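You operate a simulated robot arm through the tools that you are given. There is no shell and no other tool.

You are at the controls of a simulated robot arm. One attempt, no reset.

TASK
Test the tube in the hardness tester and sort it by the chart.
Fine: lever down and up again; long green tray if it meets the floor for its temper, else long red tray; leave the dial; slide in and cover down at the end.

It is judged by the outcome, as a careful person would: the job done as asked, and still so three seconds after it is handed in. It fails if anything else is knocked over, pushed out of place, dropped, spilled or broken. A push-on lid holds only when it is set on centred and level and pressed home; a screw cap is set on level and turned clockwise until tight.

THE ROBOT
A 6-joint arm with a two-finger gripper, fixed in place. Base frame: the origin is at the foot of the arm, x ahead of it, y to its left, z up. Units: mm, degrees, N and s.
Its first joint turns from -166.0 to 166.0 degrees. Payload 2.45 kg.
The TCP is the grasp point between the finger pads, 20 mm short of the fingertips. In the tool frame z runs along the fingers and y along their closing line. Largest opening 140 mm; the body of the gripper starts 168 mm behind the TCP.
Orientation is that of the tool frame in the base frame, as [roll, pitch, yaw] about the fixed x, y, z axes, in that order (R = Rz(yaw) Ry(pitch) Rx(roll)). With the fingers straight down and closing along the base's y, the tool's x points along the base's -x, its y along +y and its z along -z.

THE INTERFACE
- The arm moves only by the tool step_arm. Its argument "increments" is a list of rows, each a list of 7 numbers: the closure, from 0 (fully open) to 1 (shut), then the shift along the tool's x, y, z in mm, then the turn, a rotation vector about the tool's x, y, z in degrees. In form: [[gripper, tx, ty, tz, wx, wy, wz], ...]. A call has 1 to 20 rows; each row shifts and turns the commanded pose from where the row before left it, along the tool's axes as they then stand. Each row takes 0.2 s and may step no farther than 50 mm and 8.6 degrees from the row before; otherwise, or with a gripper value out of range, the whole call is refused. A pose out of reach is approached as far as the arm can. The call stops where the force on the tool passes 90 N (or 10 N more than at its start, if that is more) or the arm is blocked; 0.2 s more then pass. Each finger travels about 45 mm/s and halts on what it meets, pressing with about 39 N; the grip force reading is that of the motor and also rises with nothing between the fingers. The clock runs only during rows and for 0.2 s after the last one: add rows that do not move to give the fingers time. It gives the time, the measured TCP pose, the force on the tool (base axes), the opening and the grip force at its end, in the units of the frame above (readings bear some noise), with the torque about the TCP (base axes, N m) and any sound that the robot's microphone picked up.
- Cameras (640 x 400 px; columns grow to the right, rows downward): "scene" is fixed at [50.1, -498.1, 1698.4]; the picture's right is [0.85, -0.53, 0.00], its down [-0.16, -0.26, -0.95] and it looks along [0.51, 0.81, -0.31] (base axes); focal length 323 px, centre (320, 200). "wrist" rides on the gripper at [78, 11, -209] in the tool frame; the picture's right is [-0.14, 0.99, 0.00], its down [-0.92, -0.13, -0.37] and it looks along [-0.36, -0.05, 0.93] (tool axes); focal length 280 px, centre (320, 200). There is no depth. A picture from a camera that has moved, and an enlarged one, comes with that camera's place and axes in the base frame and with its lens. The place of the scene camera against the robot may be out by one fixed shift of up to 12 mm in any direction.
- grab_frame(camera): a new picture of that camera. The clock stands still meanwhile.
- close_up(camera, box): a new picture of the part [left, top, right, bottom] of that camera's present view, enlarged. The clock stands still meanwhile.
- hand_in(): hands the job in; it is judged then, once.

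Nothing tells you positions but the pictures and the camera data. Unless the task says otherwise, let go and move clear before handing in.

The tools are called after "Call:" as name(argument=value, ...) on one line, values as JSON. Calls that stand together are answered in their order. step_arm: Moves the arm, as the interface text tells. Its arguments: {"type":"object","properties":{"increments":{"type":"array"}},"required":["increments"]} The other tools are called the same way: grab_frame (camera) takes a picture; close_up (camera, box) takes an enlarged picture of a part of a camera's view; hand_in () hands the job in.

At the start:

```text
t: 0.0
position: [565.4, -15.0, 1505.8]
ee_rot: [-179.9, 0.0, -179.9]
ft_force: [0.0, 0.3, 0.1]
ft_torque: [-0.01, -0.03, 0.01]
grip_width: 140.0
gripper_force: 0.2
```

scene: 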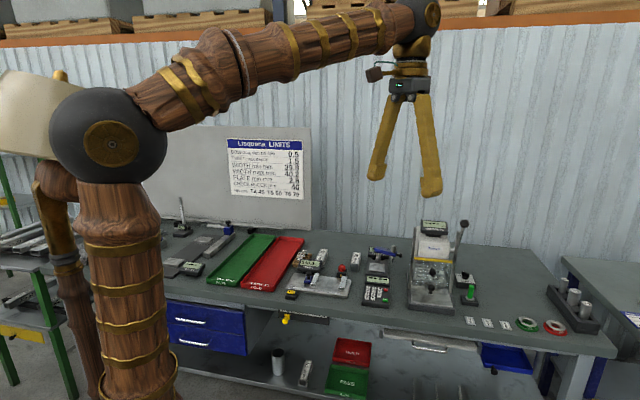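
wrist: 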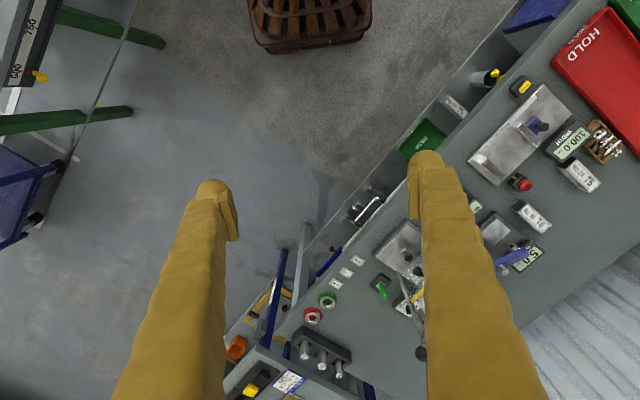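

I see a workbench with several instruments, long green and red trays, a chart on the wall, and a tester with a lever near the right. I'll look closer before moving.

Call:
close_up(camera="scene", box=[380, 210, 500, 330])

Call:
close_up(camera="scene", box=[220, 130, 316, 206])

Call:
close_up(camera="scene", box=[200, 220, 400, 320])

Call:
close_up(camera="scene", box=[440, 240, 620, 360])

Call:
close_up(camera="wrist", box=[340, 180, 580, 330])

```text
3.33 times, centred on (440, 270) of scene
camera zoom: at [50.1, -498.1, 1698.4], right [0.85, -0.53, 0.0], down [-0.16, -0.26, -0.95], along [0.51, 0.81, -0.31], focal length 1076 px, centre (-80, -33)
```

zoom: 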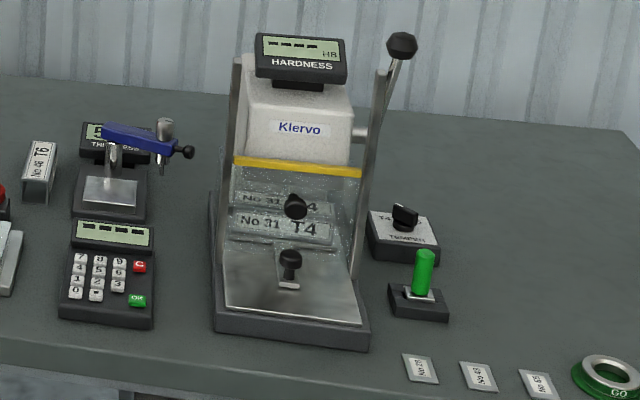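

```text
5.26 times, centred on (268, 168) of scene
camera zoom: at [50.1, -498.1, 1698.4], right [0.85, -0.53, 0.0], down [-0.16, -0.26, -0.95], along [0.51, 0.81, -0.31], focal length 1699 px, centre (594, 368)
```

zoom: 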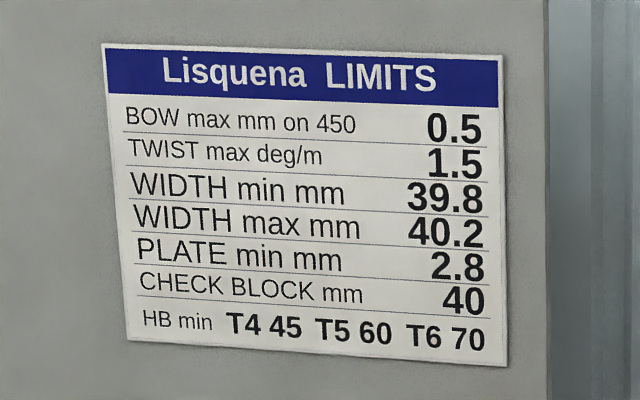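

```text
3.20 times, centred on (300, 270) of scene
camera zoom: at [50.1, -498.1, 1698.4], right [0.85, -0.53, 0.0], down [-0.16, -0.26, -0.95], along [0.51, 0.81, -0.31], focal length 1033 px, centre (384, -24)
```

zoom: 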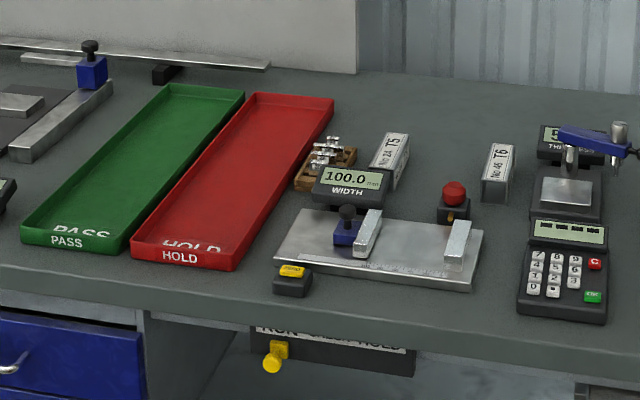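

```text
3.33 times, centred on (530, 300) of scene
camera zoom: at [50.1, -498.1, 1698.4], right [0.85, -0.53, 0.0], down [-0.16, -0.26, -0.95], along [0.51, 0.81, -0.31], focal length 1076 px, centre (-380, -133)
```

zoom: 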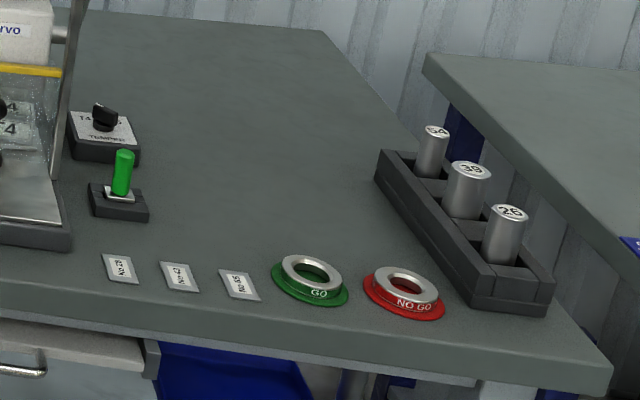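

```text
2.67 times, centred on (460, 255) of wrist
camera zoom: at [487.0, -3.1, 1715.3], right [0.14, 0.99, 0.0], down [0.92, -0.13, 0.37], along [0.36, -0.05, -0.93], focal length 748 px, centre (-53, 53)
```

zoom: 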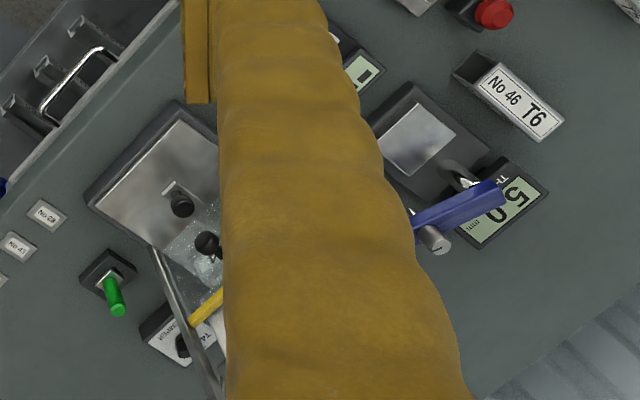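

The tester (Klervo) has a clear sliding cover with a knob, a slide with a knob, a side lever with a black ball, a temper dial and a green stick. I'll enlarge the parts further.

Call:
close_up(camera="scene", box=[410, 215, 480, 260])

Call:
close_up(camera="scene", box=[405, 258, 485, 318])

Call:
close_up(camera="scene", box=[446, 260, 486, 310])

Call:
close_up(camera="scene", box=[250, 300, 400, 400])

```text
8.89 times, centred on (445, 238) of scene
camera zoom: at [50.1, -498.1, 1698.4], right [0.85, -0.53, 0.0], down [-0.16, -0.26, -0.95], along [0.51, 0.81, -0.31], focal length 2870 px, centre (-791, -133)
```

zoom: 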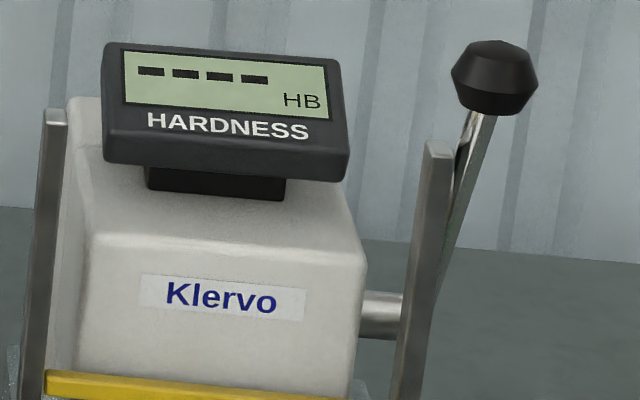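

```text
6.67 times, centred on (445, 288) of scene
camera zoom: at [50.1, -498.1, 1698.4], right [0.85, -0.53, 0.0], down [-0.16, -0.26, -0.95], along [0.51, 0.81, -0.31], focal length 2152 px, centre (-513, -387)
```

zoom: 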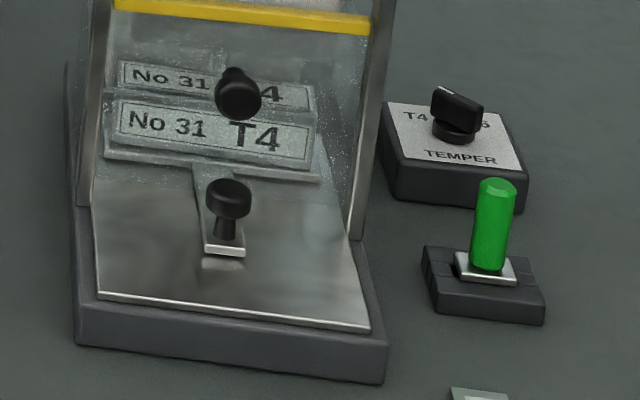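

```text
8.00 times, centred on (466, 285) of scene
camera zoom: at [50.1, -498.1, 1698.4], right [0.85, -0.53, 0.0], down [-0.16, -0.26, -0.95], along [0.51, 0.81, -0.31], focal length 2583 px, centre (-848, -480)
```

zoom: 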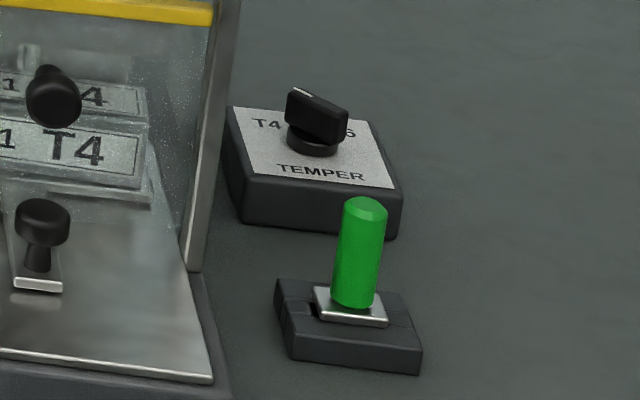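

```text
4.00 times, centred on (325, 350) of scene
camera zoom: at [50.1, -498.1, 1698.4], right [0.85, -0.53, 0.0], down [-0.16, -0.26, -0.95], along [0.51, 0.81, -0.31], focal length 1291 px, centre (300, -400)
```

zoom: 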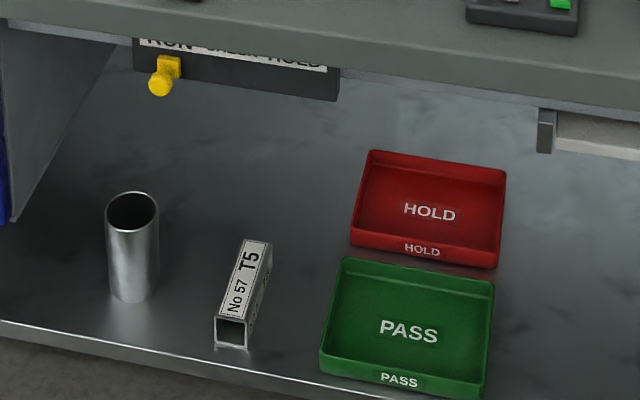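

The bench is near z≈905; the tester faces diagonally (inward heading ≈48°), with its front at about (944,149). I'll move the wrist camera to look at the tester from the front.

Call:
step_arm(increments=[[0, -25.1, -8.3, 36.6, 0, 0, 0], [0, -25.1, -8.3, 36.6, 0, 0, 0], [0, -25.1, -8.3, 36.6, 0, 0, 0], [0, -25.1, -8.3, 36.6, 0, 0, 0], [0, -25.1, -8.3, 36.6, 0, 0, 0], [0, -25.1, -8.3, 36.6, 0, 0, 0], [0, -25.1, -8.3, 36.6, 0, 0, 0], [0, 0, 0, 0, 0, 0, -7.95], [0, 0, 0, 0, 0, 0, -7.95], [0, 0, 0, 0, 0, 0, -7.95], [0, 0, 0, 0, 0, 0, -7.95], [0, 0, 0, 0, 0, 0, -7.95], [0, 0, 0, 0, 0, 0, -7.95], [0, 0, 0, 0, 0, -8, 0], [0, 0, 0, 0, 0, -8, 0], [0, 0, 0, 0, 0, -8, 0], [0, 0, 0, 0, 0, -8, 0], [0, 0, 0, 0, 0, -8, 0]])

Call:
grab_frame(camera="wrist")

Call:
grab_frame(camera="scene")

```text
t: 3.8
position: [740.2, -71.8, 1250.2]
ee_rot: [-179.9, 40.2, -132.2]
ft_force: [-0.7, 0.8, -0.3]
ft_torque: [0.01, -0.01, 0.02]
grip_width: 140.3
gripper_force: 0.1
```

```text
taken
camera wrist: at [601.5, -208.5, 1359.1], right [-0.66, 0.74, 0.09], down [0.41, 0.26, 0.88], along [0.63, 0.61, -0.48], focal length 280 px, centre (320, 200)
```

wrist: 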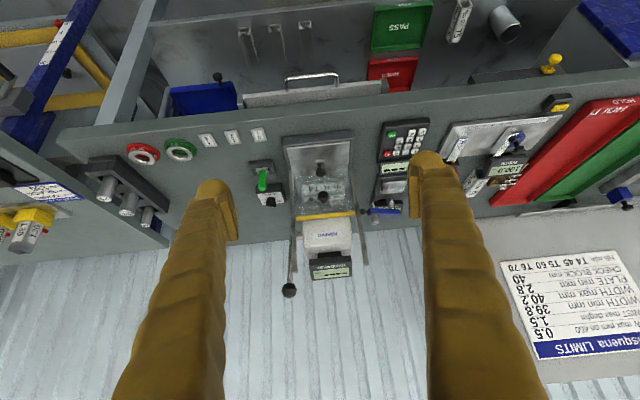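

```text
taken
```

scene: 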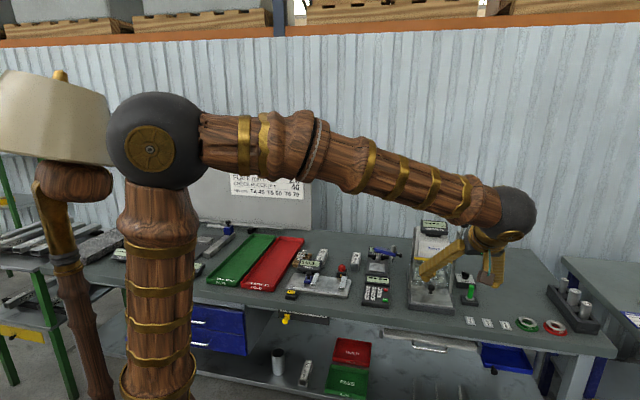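

The view is upside-down but clear. I'll zoom into the tester from here.

Call:
close_up(camera="wrist", box=[240, 120, 400, 220])

Call:
close_up(camera="wrist", box=[270, 200, 380, 310])

Call:
close_up(camera="wrist", box=[360, 80, 640, 230])

```text
4.00 times, centred on (320, 170) of wrist
camera zoom: at [601.5, -208.5, 1359.1], right [-0.66, 0.74, 0.09], down [0.41, 0.26, 0.88], along [0.63, 0.61, -0.48], focal length 1122 px, centre (320, 320)
```

zoom: 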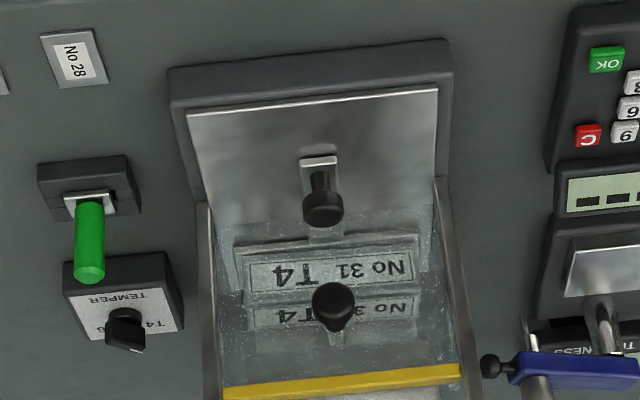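

```text
3.64 times, centred on (325, 255) of wrist
camera zoom: at [601.5, -208.5, 1359.1], right [-0.66, 0.74, 0.09], down [0.41, 0.26, 0.88], along [0.63, 0.61, -0.48], focal length 1020 px, centre (302, 0)
```

zoom: 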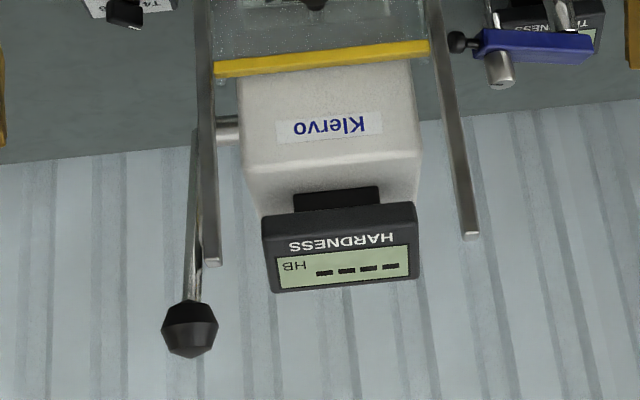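

```text
2.29 times, centred on (500, 155) of wrist
camera zoom: at [601.5, -208.5, 1359.1], right [-0.66, 0.74, 0.09], down [0.41, 0.26, 0.88], along [0.63, 0.61, -0.48], focal length 641 px, centre (-91, 303)
```

zoom: 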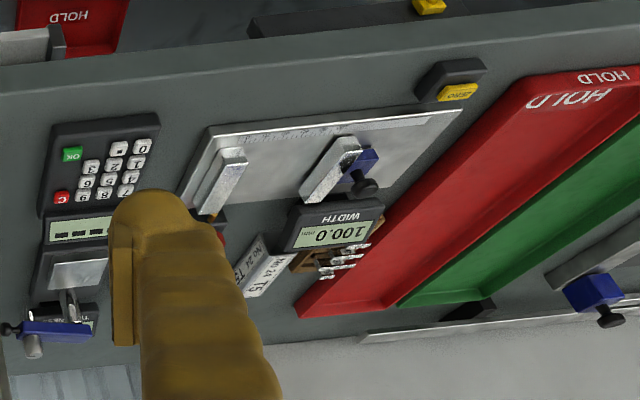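

Triangulating between the two wrist views: bench z≈911, lever ball near heading-coordinate h≈843, l≈-704, z≈1240 with its pivot at h≈886, z≈1102. I'll turn the gripper into a fore-aft fork tilted 45° and move near the ball to check.

Call:
step_arm(increments=[[0.3, 0, 0, 0, 0, -4.8, 0], [0.54, 0, 0, 0, 0, 0, 8.2], [0.54, 0, 0, 0, 0, 0, 8.2], [0.54, 0, 0, 0, 0, 0, 8.2], [0.54, 0, 0, 0, 0, 0, 8.2], [0.54, 0, 0, 0, 0, 0, 8.2], [0.54, 0, 0, 0, 0, 0, 8.2], [0.54, 0, 0, 0, 0, 0, 8.2], [0.54, 0, 0, 0, 0, 0, 8.2], [0.54, 0, 0, 0, 0, 0, 8.2], [0.54, 0, 0, 0, 0, 0, 8.2], [0.54, 0, 0, 0, 0, 0, 8.0], [0.54, -14.4, 34.4, 20, 0, 0, 0], [0.54, -14.4, 34.4, 20, 0, 0, 0], [0.54, -14.4, 34.4, 20, 0, 0, 0], [0.54, -14.4, 34.4, 20, 0, 0, 0], [0.54, -14.4, 34.4, 20, 0, 0, 0], [0.54, -14.4, 34.4, 20, 0, 0, 0]])

Call:
grab_frame(camera="wrist")

Call:
grab_frame(camera="scene")

```text
t: 7.6
position: [962.8, 42.1, 1312.5]
ee_rot: [135.2, 0.1, 137.7]
ft_force: [0.7, -0.2, 0.9]
ft_torque: [-0.05, 0.02, 0.0]
grip_width: 64.5
gripper_force: 0.1
```

```text
taken
camera wrist: at [811.3, -9.7, 1467.7], right [0.57, 0.43, 0.7], down [0.44, -0.88, 0.17], along [0.69, 0.21, -0.69], focal length 280 px, centre (320, 200)
```

wrist: 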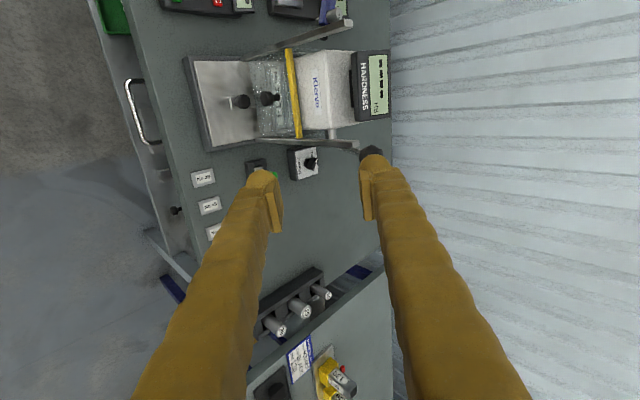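

```text
taken
```

scene: 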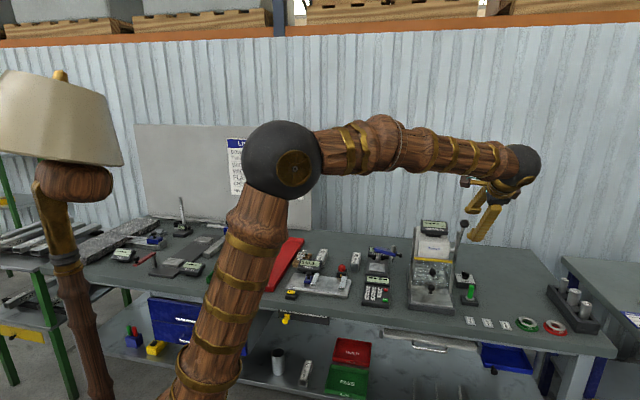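

The fork is set. I'll zoom to refine the ball's and posts' positions.

Call:
close_up(camera="wrist", box=[240, 30, 400, 190])

Call:
close_up(camera="wrist", box=[280, 120, 400, 200])

Call:
close_up(camera="scene", box=[400, 190, 500, 280])

```text
2.50 times, centred on (320, 110) of wrist
camera zoom: at [811.3, -9.7, 1467.7], right [0.57, 0.43, 0.7], down [0.44, -0.88, 0.17], along [0.69, 0.21, -0.69], focal length 701 px, centre (320, 425)
```

zoom: 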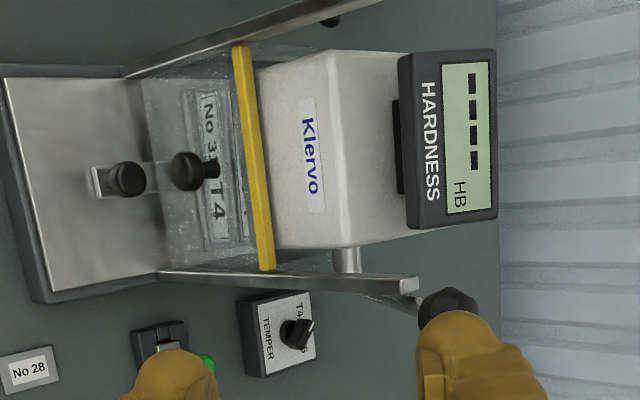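

```text
5.00 times, centred on (340, 160) of wrist
camera zoom: at [811.3, -9.7, 1467.7], right [0.57, 0.43, 0.7], down [0.44, -0.88, 0.17], along [0.69, 0.21, -0.69], focal length 1402 px, centre (220, 400)
```

zoom: 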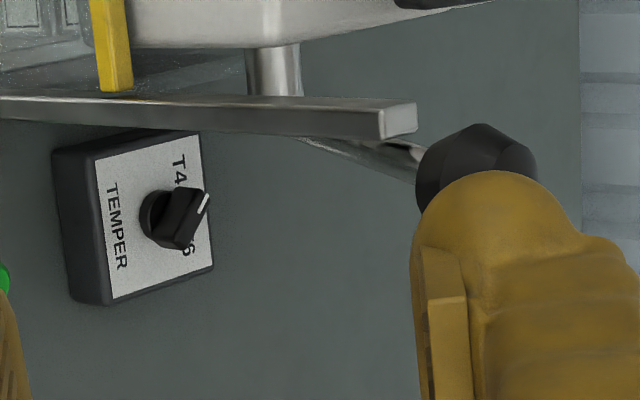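

```text
4.44 times, centred on (450, 235) of scene
camera zoom: at [50.1, -498.1, 1698.4], right [0.85, -0.53, 0.0], down [-0.16, -0.26, -0.95], along [0.51, 0.81, -0.31], focal length 1435 px, centre (-258, 44)
```

zoom: 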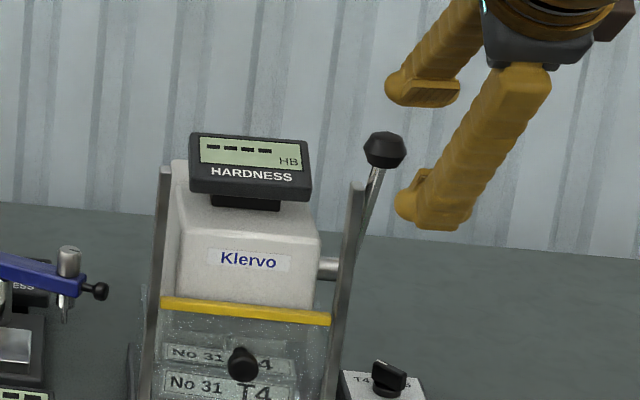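

Refined: ball ≈ (h 846, l −703, z 1240), vertical cover posts at h≈868 topping out at z≈1197. The lever swings forward clear of the post, so I'll bring the fork over the ball.

Call:
step_arm(increments=[[0.54, -14, 34, 0, 0, 0, 0], [0.54, -14, 34, 0, 0, 0, 0], [0.54, 0, 0, 35, 0, 0, 0], [0.54, 0, 0, 35, 0, 0, 0], [0.54, 0, 0, 30, 0, 0, 0]])

Call:
grab_frame(camera="wrist")

Call:
close_up(camera="scene", box=[400, 170, 560, 280])

```text
t: 8.8
position: [1064.3, 112.7, 1285.9]
ee_rot: [135.2, -0.1, 137.7]
ft_force: [-0.8, 0.8, 0.3]
ft_torque: [-0.05, 0.0, -0.01]
grip_width: 64.4
gripper_force: 0.1
```

```text
taken
camera wrist: at [911.9, 60.5, 1442.4], right [0.57, 0.43, 0.7], down [0.44, -0.88, 0.17], along [0.69, 0.21, -0.69], focal length 280 px, centre (320, 200)
```

wrist: 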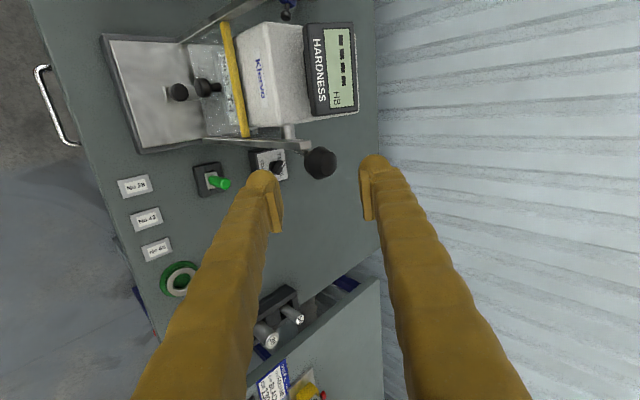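

```text
3.64 times, centred on (480, 225) of scene
camera zoom: at [50.1, -498.1, 1698.4], right [0.85, -0.53, 0.0], down [-0.16, -0.26, -0.95], along [0.51, 0.81, -0.31], focal length 1174 px, centre (-262, 109)
```

zoom: 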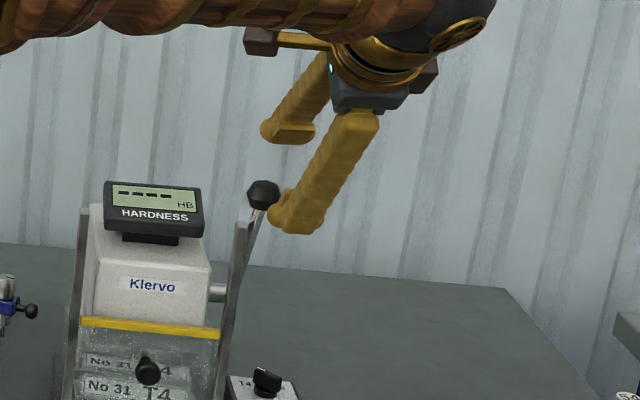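

The ball lies centered between the fork jaws, about 66 mm ahead. I advance onto it.

Call:
step_arm(increments=[[0.54, 0, 1, 22, 0, 0, 0], [0.54, 0, 1, 22, 0, 0, 0], [0.54, 0, 0, 18, 0, 0, 0], [0.54, 0, 0, 0, 0, 0, 0]])

Call:
grab_frame(camera="wrist")

Call:
close_up(camera="scene", box=[400, 170, 560, 280])

```text
t: 9.8
position: [1092.2, 143.1, 1245.1]
ee_rot: [135.2, 0.1, 137.7]
ft_force: [-0.1, 0.2, 0.1]
ft_torque: [0.0, -0.01, -0.01]
grip_width: 64.2
gripper_force: 0.0
```

```text
taken
camera wrist: at [940.9, 91.8, 1400.4], right [0.57, 0.43, 0.7], down [0.44, -0.88, 0.17], along [0.69, 0.21, -0.7], focal length 280 px, centre (320, 200)
```

wrist: 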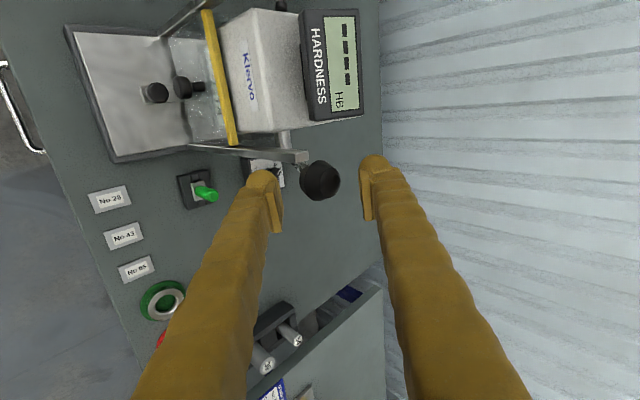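

```text
3.64 times, centred on (480, 225) of scene
camera zoom: at [50.1, -498.1, 1698.4], right [0.85, -0.53, 0.0], down [-0.16, -0.26, -0.95], along [0.51, 0.81, -0.31], focal length 1174 px, centre (-262, 109)
```

zoom: 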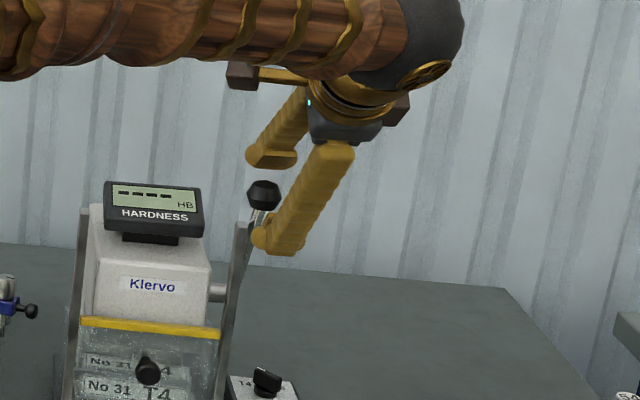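

The ball sits inside the fork. I'll sweep the lever forward and down along its arc, first to about 45°.

Call:
step_arm(increments=[[0.54, 0, -8, 0, 0, 0, 0], [0.54, 0, -8, -1, 0, 0, 0], [0.54, 0, -16, -6.4, 0, 0, 0], [0.54, 0, -16, -6.4, 0, 0, 0], [0.54, 0, -18.6, -2.4, 0, 0, 0], [0.54, 0, -18.6, -2.4, 0, 0, 0], [0.54, 0, 0, 0, 0, 0, 0]])

Call:
grab_frame(camera="wrist")

Call:
close_up(camera="scene", box=[400, 170, 560, 280])

```text
t: 11.4
position: [1040.8, 88.9, 1196.3]
ee_rot: [135.3, 0.0, 137.7]
ft_force: [-0.4, 0.4, 1.4]
ft_torque: [0.01, -0.03, -0.04]
grip_width: 64.6
gripper_force: 0.7
```

```text
taken
camera wrist: at [889.2, 38.3, 1352.5], right [0.57, 0.43, 0.7], down [0.45, -0.88, 0.17], along [0.69, 0.21, -0.7], focal length 280 px, centre (320, 200)
```

wrist: 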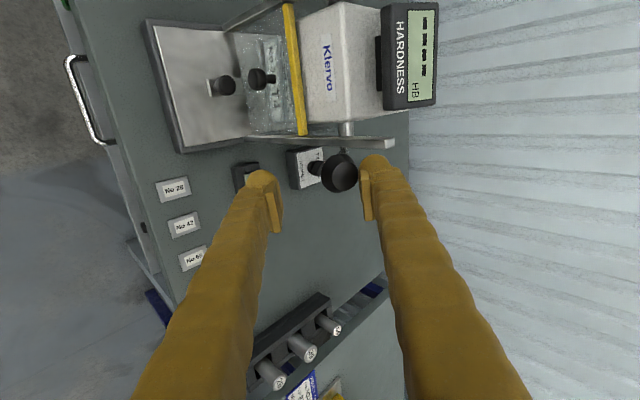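

```text
3.64 times, centred on (480, 225) of scene
camera zoom: at [50.1, -498.1, 1698.4], right [0.85, -0.53, 0.0], down [-0.16, -0.26, -0.95], along [0.51, 0.81, -0.31], focal length 1174 px, centre (-262, 109)
```

zoom: 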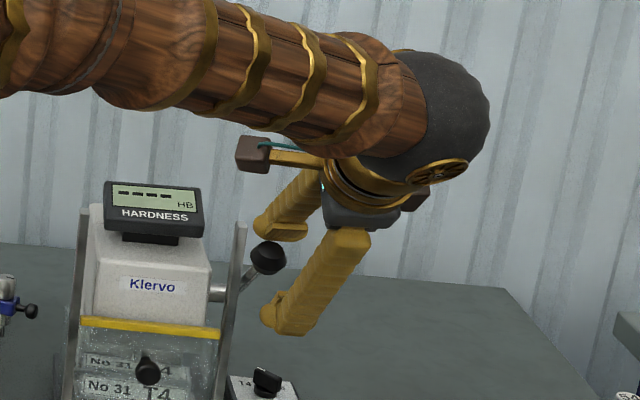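

The lever follows with very little force. I continue down.

Call:
step_arm(increments=[[0.54, 0, -18.6, 2.4, 0, 0, 0], [0.54, 0, -18.6, 2.4, 0, 0, 0], [0.54, 0, -17.3, 7.2, 0, 0, 0], [0.54, 0, -17.3, 7.2, 0, 0, 0], [0.54, 0, 0, 0, 0, 0, 0]])

Call:
grab_frame(camera="wrist")

Call:
close_up(camera="scene", box=[400, 190, 560, 300])

```text
t: 12.6
position: [1016.1, 57.8, 1130.7]
ee_rot: [135.2, 0.1, 137.6]
ft_force: [0.1, -0.7, 1.3]
ft_torque: [0.04, -0.01, 0.03]
grip_width: 64.8
gripper_force: 0.2
```

```text
taken
camera wrist: at [863.3, 6.9, 1287.3], right [0.57, 0.43, 0.7], down [0.44, -0.88, 0.17], along [0.69, 0.21, -0.7], focal length 280 px, centre (320, 200)
```

wrist: 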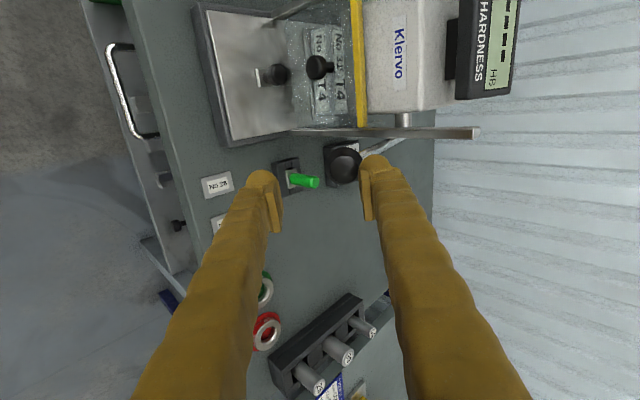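

```text
3.64 times, centred on (480, 245) of scene
camera zoom: at [50.1, -498.1, 1698.4], right [0.85, -0.53, 0.0], down [-0.16, -0.26, -0.95], along [0.51, 0.81, -0.31], focal length 1174 px, centre (-262, 36)
```

zoom: 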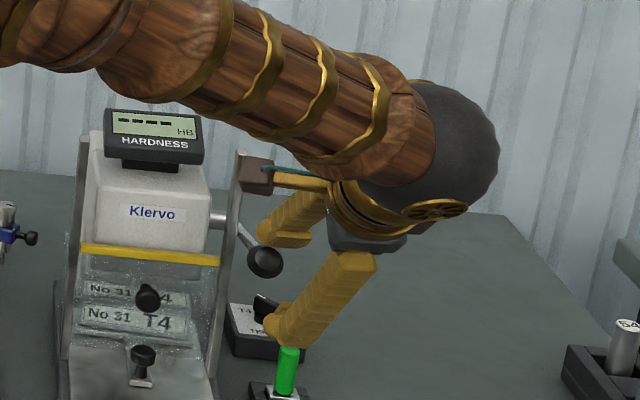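

The lever is about level-ish; no reading yet. I continue further down until it stops.

Call:
step_arm(increments=[[0.54, 0, -14.9, 11.5, 0, 0, 0], [0.54, 0, -14.9, 11.5, 0, 0, 0], [0.54, 0, 0, 0, 0, 0, 0]])

Call:
grab_frame(camera="wrist")

Call:
close_up(camera="scene", box=[400, 190, 560, 300])

```text
t: 13.4
position: [1014.1, 55.6, 1095.7]
ee_rot: [135.1, 0.0, 137.7]
ft_force: [-0.4, -0.9, 3.5]
ft_torque: [0.16, -0.05, 0.07]
grip_width: 66.0
gripper_force: 1.6
```

```text
taken
camera wrist: at [861.2, 4.6, 1251.3], right [0.57, 0.43, 0.7], down [0.44, -0.88, 0.17], along [0.69, 0.21, -0.7], focal length 280 px, centre (320, 200)
```

wrist: 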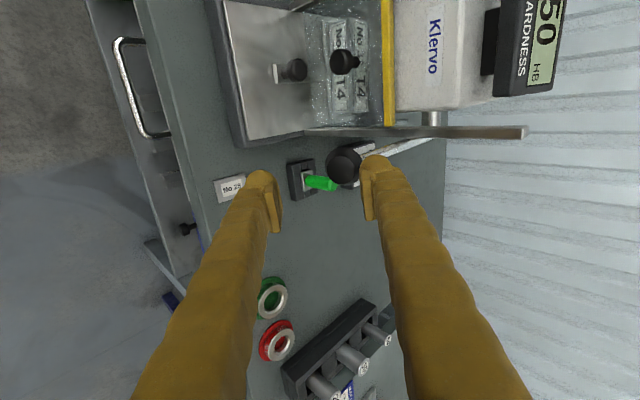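

```text
3.64 times, centred on (480, 245) of scene
camera zoom: at [50.1, -498.1, 1698.4], right [0.85, -0.53, 0.0], down [-0.16, -0.26, -0.95], along [0.51, 0.81, -0.31], focal length 1174 px, centre (-262, 36)
```

zoom: 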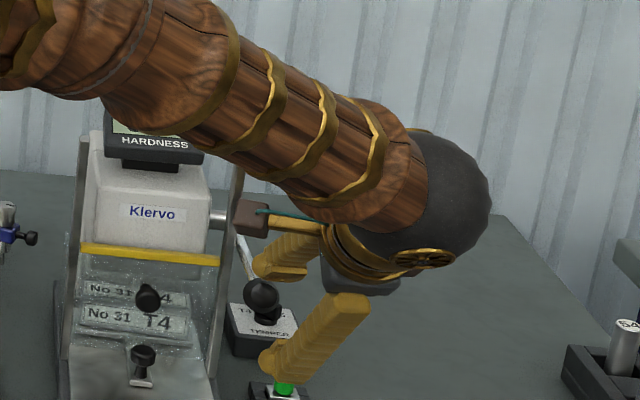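

A reading has appeared on the display. I'll zoom in on it.

Call:
close_up(camera="wrist", box=[490, 0, 590, 100])

Call:
close_up(camera="scene", box=[415, 210, 465, 240])

```text
4.00 times, centred on (540, 50) of wrist
camera zoom: at [861.2, 4.6, 1251.3], right [0.57, 0.43, 0.7], down [0.44, -0.88, 0.17], along [0.69, 0.21, -0.7], focal length 1122 px, centre (-560, 800)
```

zoom: 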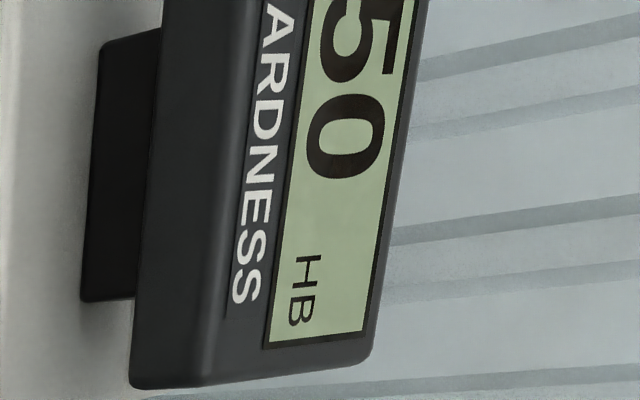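

```text
12.80 times, centred on (440, 225) of scene
camera zoom: at [50.1, -498.1, 1698.4], right [0.85, -0.53, 0.0], down [-0.16, -0.26, -0.95], along [0.51, 0.81, -0.31], focal length 4132 px, centre (-1216, -120)
```

zoom: 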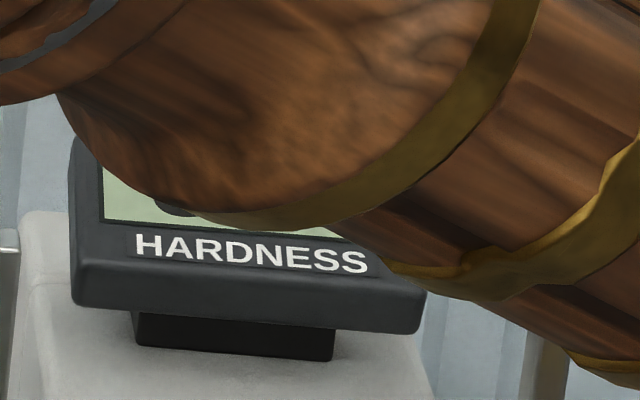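

It reads 50 HB (I'll confirm it fully once the view clears). Now I return the lever up with the lower jaw.

Call:
step_arm(increments=[[0.54, 0, 15, 0, 0, 0, 0], [0.54, 0, 15, 0, 0, 0, 0], [0.54, 0, 14.9, -11.5, 0, 0, 0], [0.54, 0, 14.9, -11.5, 0, 0, 0], [0.54, 0, 17.3, -7.2, 0, 0, 0], [0.54, 0, 17.3, -7.2, 0, 0, 0], [0.54, 0, 18.6, -2.4, 0, 0, 0], [0.54, 0, 18.6, -2.4, 0, 0, 0], [0.54, 0, 0, 0, 0, 0, 0]])

Call:
grab_frame(camera="wrist")

Call:
close_up(camera="scene", box=[400, 190, 560, 300])

```text
t: 15.4
position: [1058.4, 103.3, 1220.4]
ee_rot: [135.3, -0.1, 137.7]
ft_force: [-0.1, -0.2, -0.8]
ft_torque: [0.01, -0.01, 0.0]
grip_width: 64.4
gripper_force: 0.0
```

```text
taken
camera wrist: at [905.2, 51.1, 1376.4], right [0.57, 0.43, 0.7], down [0.44, -0.88, 0.17], along [0.69, 0.21, -0.7], focal length 280 px, centre (320, 200)
```

wrist: 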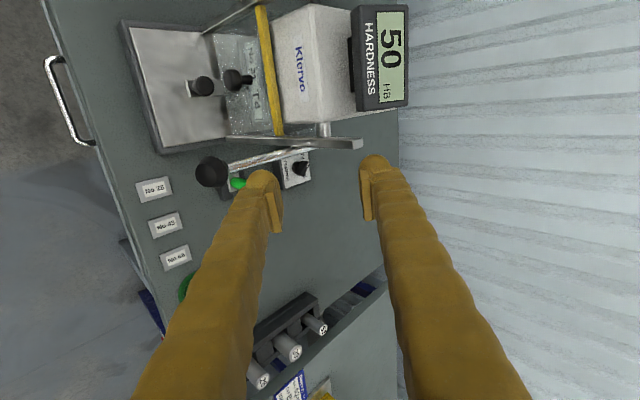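

```text
3.64 times, centred on (480, 245) of scene
camera zoom: at [50.1, -498.1, 1698.4], right [0.85, -0.53, 0.0], down [-0.16, -0.26, -0.95], along [0.51, 0.81, -0.31], focal length 1174 px, centre (-262, 36)
```

zoom: 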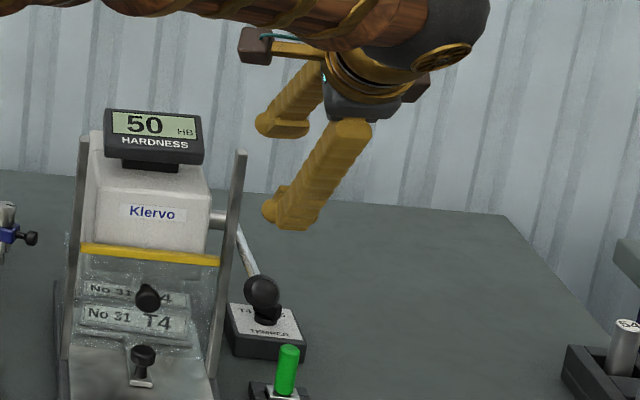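

Display confirms 50 HB, which is above the T4 floor of 45 → green tray. The lever slipped off the jaw and stayed down, so I'll re-position the fork over the ball.

Call:
step_arm(increments=[[0.58, 0, -28, 0, 0, 0, 0], [0.58, 0, -29, 0, 0, 0, 0], [0.58, 0, -29, 0, 0, 0, 0], [0.58, 0, -28, 0, 0, 0, 0], [0.58, 0, 0, 0, 0, 0, 0]])

Call:
grab_frame(camera="wrist")

Call:
close_up(camera="scene", box=[400, 190, 560, 300])

```text
t: 16.6
position: [1001.8, 43.3, 1139.2]
ee_rot: [135.2, 0.0, 137.8]
ft_force: [0.4, -0.2, 0.0]
ft_torque: [0.0, 0.02, 0.01]
grip_width: 58.9
gripper_force: 0.1
```

```text
taken
camera wrist: at [849.4, -7.6, 1293.8], right [0.57, 0.43, 0.7], down [0.44, -0.88, 0.17], along [0.69, 0.21, -0.7], focal length 280 px, centre (320, 200)
```

wrist: 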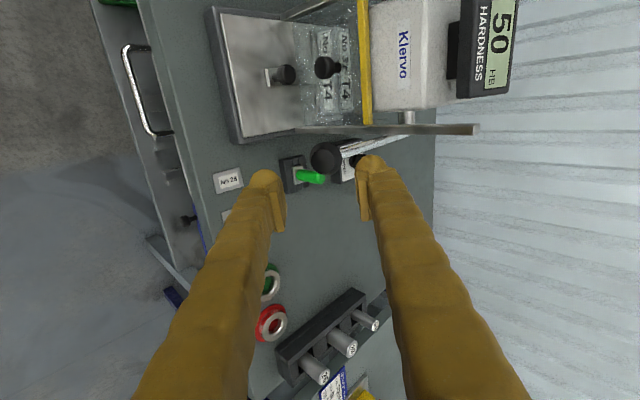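

```text
3.64 times, centred on (480, 245) of scene
camera zoom: at [50.1, -498.1, 1698.4], right [0.85, -0.53, 0.0], down [-0.16, -0.26, -0.95], along [0.51, 0.81, -0.31], focal length 1174 px, centre (-262, 36)
```

zoom: 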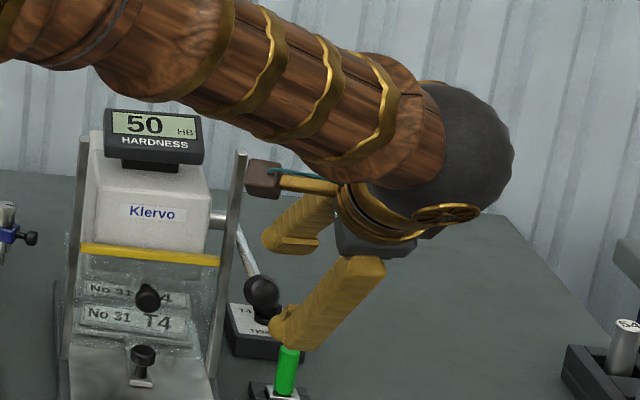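

Ball now localized at (753, −697, 1099), so lever radius ≈160 mm. I insert the fork and lift along the corrected arc.

Call:
step_arm(increments=[[0.58, 2, 0, 20, 0, 0, 0], [0.58, 2, 0, 20, 0, 0, 0], [0.58, 1, 0, 18, 0, 0, 0], [0.58, 0, 0, 0, 0, 0, 0]])

Call:
grab_frame(camera="wrist")

Call:
close_up(camera="scene", box=[400, 190, 560, 300])

```text
t: 17.6
position: [1027.6, 77.6, 1098.3]
ee_rot: [135.2, 0.0, 137.7]
ft_force: [-0.5, 0.8, 0.8]
ft_torque: [0.02, 0.02, -0.04]
grip_width: 58.8
gripper_force: 0.2
```

```text
taken
camera wrist: at [876.2, 27.4, 1253.8], right [0.57, 0.43, 0.7], down [0.44, -0.88, 0.17], along [0.69, 0.21, -0.7], focal length 280 px, centre (320, 200)
```

wrist: 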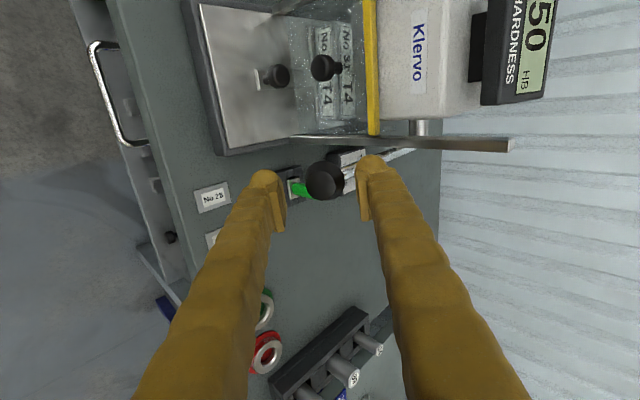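

```text
3.64 times, centred on (480, 245) of scene
camera zoom: at [50.1, -498.1, 1698.4], right [0.85, -0.53, 0.0], down [-0.16, -0.26, -0.95], along [0.51, 0.81, -0.31], focal length 1174 px, centre (-262, 36)
```

zoom: 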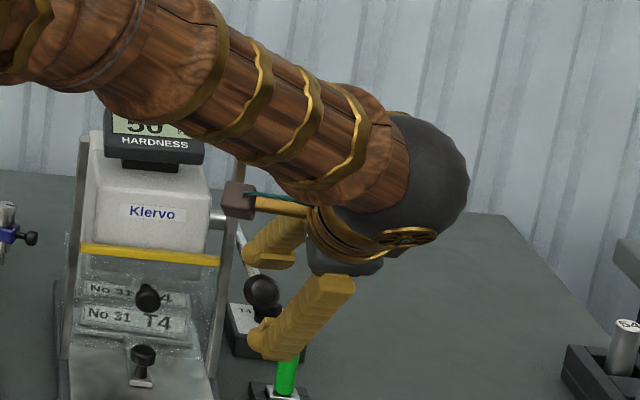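

The ball is captured between the jaws. Lifting now.

Call:
step_arm(increments=[[0.58, 0, 9, 0, 0, 0, 0], [0.58, 0, 9, 0, 0, 0, 0], [0.58, 0, 15, -10, 0, 0, 0], [0.58, 0, 15, -10, 0, 0, 0], [0.58, 0, 19.2, -8, 0, 0, 0], [0.58, 0, 19.2, -8, 0, 0, 0], [0.58, 0, 0, 0, 0, 0, 0]])

Call:
grab_frame(camera="wrist")

Call:
close_up(camera="scene", box=[400, 190, 560, 300])

```text
t: 19.2
position: [1050.4, 105.2, 1186.1]
ee_rot: [135.3, 0.0, 137.7]
ft_force: [0.7, 0.1, 0.8]
ft_torque: [0.0, -0.01, -0.02]
grip_width: 59.2
gripper_force: 0.3
```

```text
taken
camera wrist: at [898.6, 54.2, 1341.7], right [0.57, 0.43, 0.7], down [0.44, -0.88, 0.17], along [0.69, 0.21, -0.7], focal length 280 px, centre (320, 200)
```

wrist: 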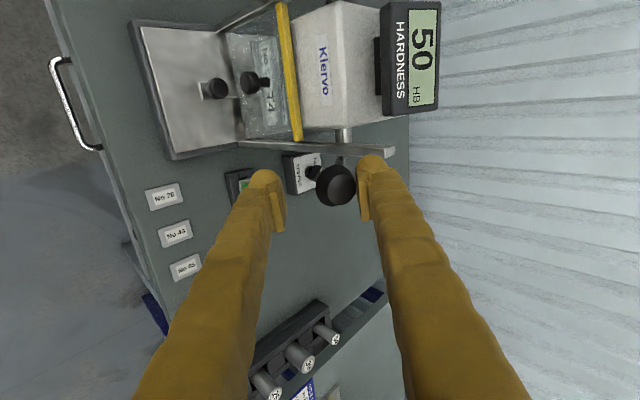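

```text
3.64 times, centred on (480, 245) of scene
camera zoom: at [50.1, -498.1, 1698.4], right [0.85, -0.53, 0.0], down [-0.16, -0.26, -0.95], along [0.51, 0.81, -0.31], focal length 1174 px, centre (-262, 36)
```

zoom: 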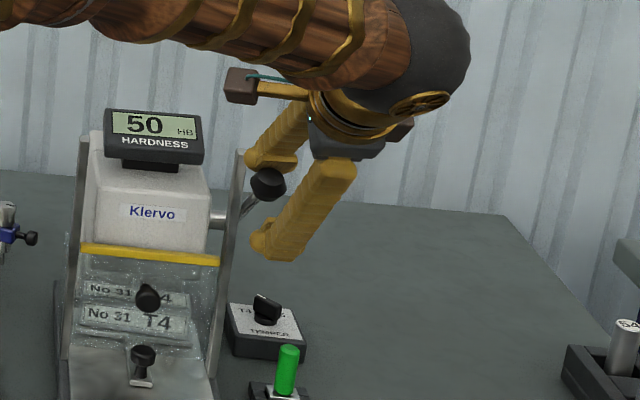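

The lever is rising. I continue to the upper stop.

Call:
step_arm(increments=[[0.58, 0, 20, -4, 0, 0, 0], [0.58, 0, 20, -2, 0, 0, 0], [0.58, 0, 20, 2, 0, 0, 0], [0.58, 0, 20, 3, 0, 0, 0], [0.58, 0, 12, 3, 0, 0, 0], [0.58, 0, 0, 0, 0, 0, 0]])

Call:
grab_frame(camera="wrist")

Call:
close_up(camera="scene", box=[400, 190, 560, 300])

```text
t: 20.6
position: [1095.4, 154.6, 1247.5]
ee_rot: [135.2, 0.0, 137.7]
ft_force: [0.2, 0.1, 0.4]
ft_torque: [-0.03, -0.01, 0.01]
grip_width: 58.8
gripper_force: 0.1
```

```text
taken
camera wrist: at [943.9, 103.7, 1403.6], right [0.57, 0.43, 0.7], down [0.44, -0.88, 0.17], along [0.69, 0.21, -0.7], focal length 280 px, centre (320, 200)
```

wrist: 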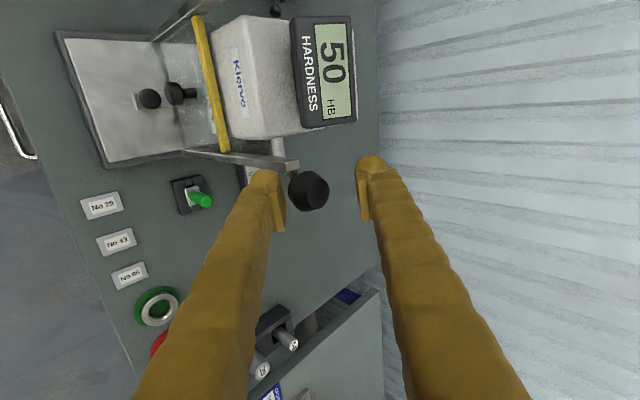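

```text
3.64 times, centred on (480, 245) of scene
camera zoom: at [50.1, -498.1, 1698.4], right [0.85, -0.53, 0.0], down [-0.16, -0.26, -0.95], along [0.51, 0.81, -0.31], focal length 1174 px, centre (-262, 36)
```

zoom: 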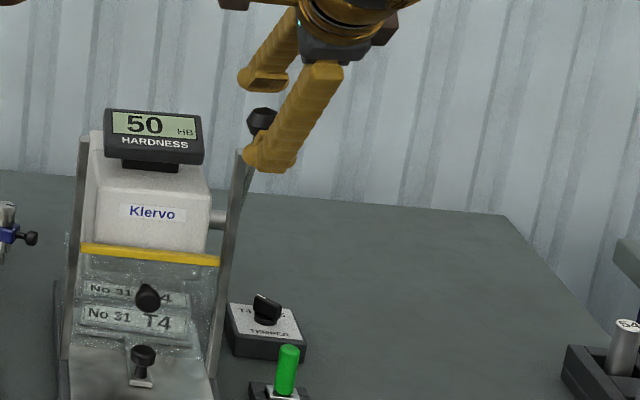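

The lever is back at its original upright position with "50" latched. I retract and turn the gripper back to look at the cover and slide.

Call:
step_arm(increments=[[0.58, 0, 0, -30, 0, 0, 0], [0.58, 0, 0, -40, 0, 0, 0], [0.58, 0, 0, -45, 0, 0, 0], [0.58, 0, 0, -45, 0, 0, 0], [0.3, 0, -20, -40, 0, 0, 0], [0.3, 0, -30, -30, 0, 0, 0], [0.3, 0, -30, -20, 0, 0, 0], [0.3, 0, 0, 0, 0, 0, -8.2], [0.3, 0, 0, 0, 0, 0, -8.2], [0.3, 0, 0, 0, 0, 0, -8.2], [0.3, 0, 0, 0, 0, 0, -8.2], [0.3, 0, 0, 0, 0, 0, -8.2], [0.3, 0, 0, 0, 0, 0, -8.2], [0.3, 0, 0, 0, 0, 0, -8.2], [0.3, 0, 0, 0, 0, 0, -8.2], [0.3, 0, 0, 0, 0, 0, -8.2], [0.3, 0, 0, 0, 0, 0, -8.2], [0.3, 0, 0, 0, 0, 0, -8.0]])

Call:
grab_frame(camera="wrist")

Call:
close_up(camera="scene", box=[400, 190, 560, 300])

```text
t: 24.4
position: [938.3, -17.8, 1367.5]
ee_rot: [-179.9, 44.8, -132.2]
ft_force: [0.7, -0.1, -0.2]
ft_torque: [0.0, -0.01, -0.02]
grip_width: 98.1
gripper_force: 0.0
```

```text
taken
camera wrist: at [793.3, -161.3, 1461.2], right [-0.67, 0.74, 0.1], down [0.36, 0.21, 0.91], along [0.65, 0.64, -0.4], focal length 280 px, centre (320, 200)
```

wrist: 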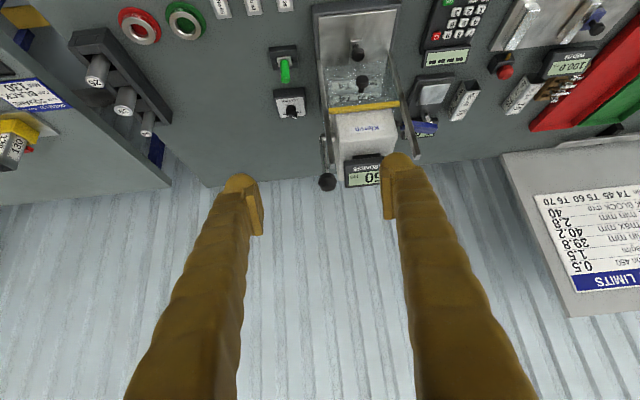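

```text
3.64 times, centred on (480, 245) of scene
camera zoom: at [50.1, -498.1, 1698.4], right [0.85, -0.53, 0.0], down [-0.16, -0.26, -0.95], along [0.51, 0.81, -0.31], focal length 1174 px, centre (-262, 36)
```

zoom: 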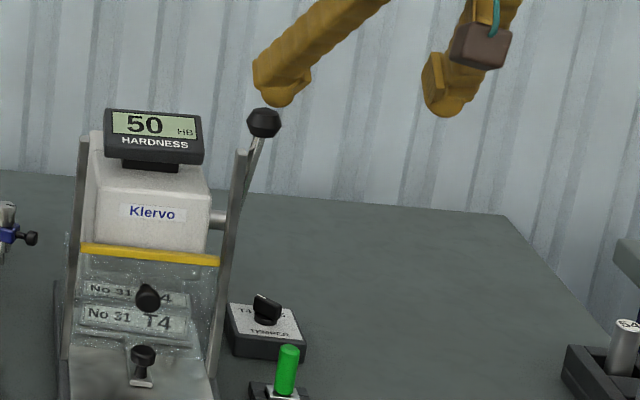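

The tester's own axes are at 45°: center v≈−569, cover plane u≈900, cover knob ≈ (u 868, z 1030), slide knob ≈ (u 856, z 969). I'll align at 45° heading and come in front of the cover knob.

Call:
step_arm(increments=[[0.5, 0, 0, 0, 1.97, 0, 1.99], [0.5, 0, 0, 0, 0, -5, 0], [0.5, 0, 0, 0, 0, -5, 0], [0.5, 19.6, 13.3, 30.5, 0, 0, 0], [0.5, 19.6, 13.3, 30.5, 0, 0, 0], [0.5, 19.6, 13.3, 30.5, 0, 0, 0], [0.5, 19.6, 13.3, 30.5, 0, 0, 0], [0.5, 19.6, 13.3, 30.5, 0, 0, 0], [0.5, 19.6, 13.3, 30.5, 0, 0, 0], [0.5, 19.6, 13.3, 20.5, 0, 0, 0], [0.5, 19.6, 13.3, 10.5, 0, 0, 0], [0.5, 0, 0, 0, 0, 0, 0]])

Call:
grab_frame(camera="wrist")

Call:
grab_frame(camera="scene")

```text
t: 27.0
position: [922.5, 119.0, 1117.9]
ee_rot: [180.0, 54.9, -135.1]
ft_force: [-0.1, 0.4, -0.5]
ft_torque: [0.03, -0.01, 0.05]
grip_width: 70.1
gripper_force: 0.1
```

```text
taken
camera wrist: at [760.8, -27.2, 1173.7], right [-0.64, 0.76, 0.11], down [0.25, 0.07, 0.96], along [0.72, 0.65, -0.24], focal length 280 px, centre (320, 200)
```

wrist: 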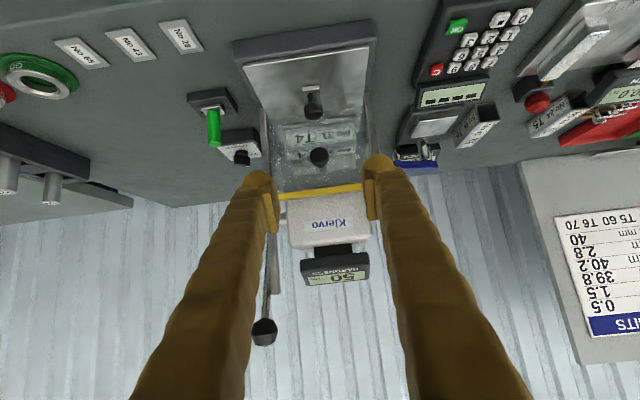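

```text
taken
```

scene: 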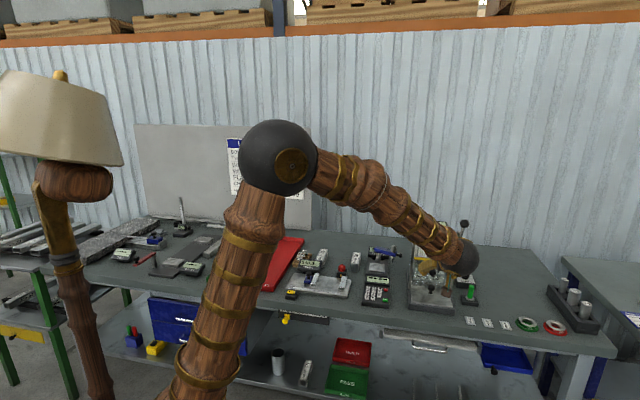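

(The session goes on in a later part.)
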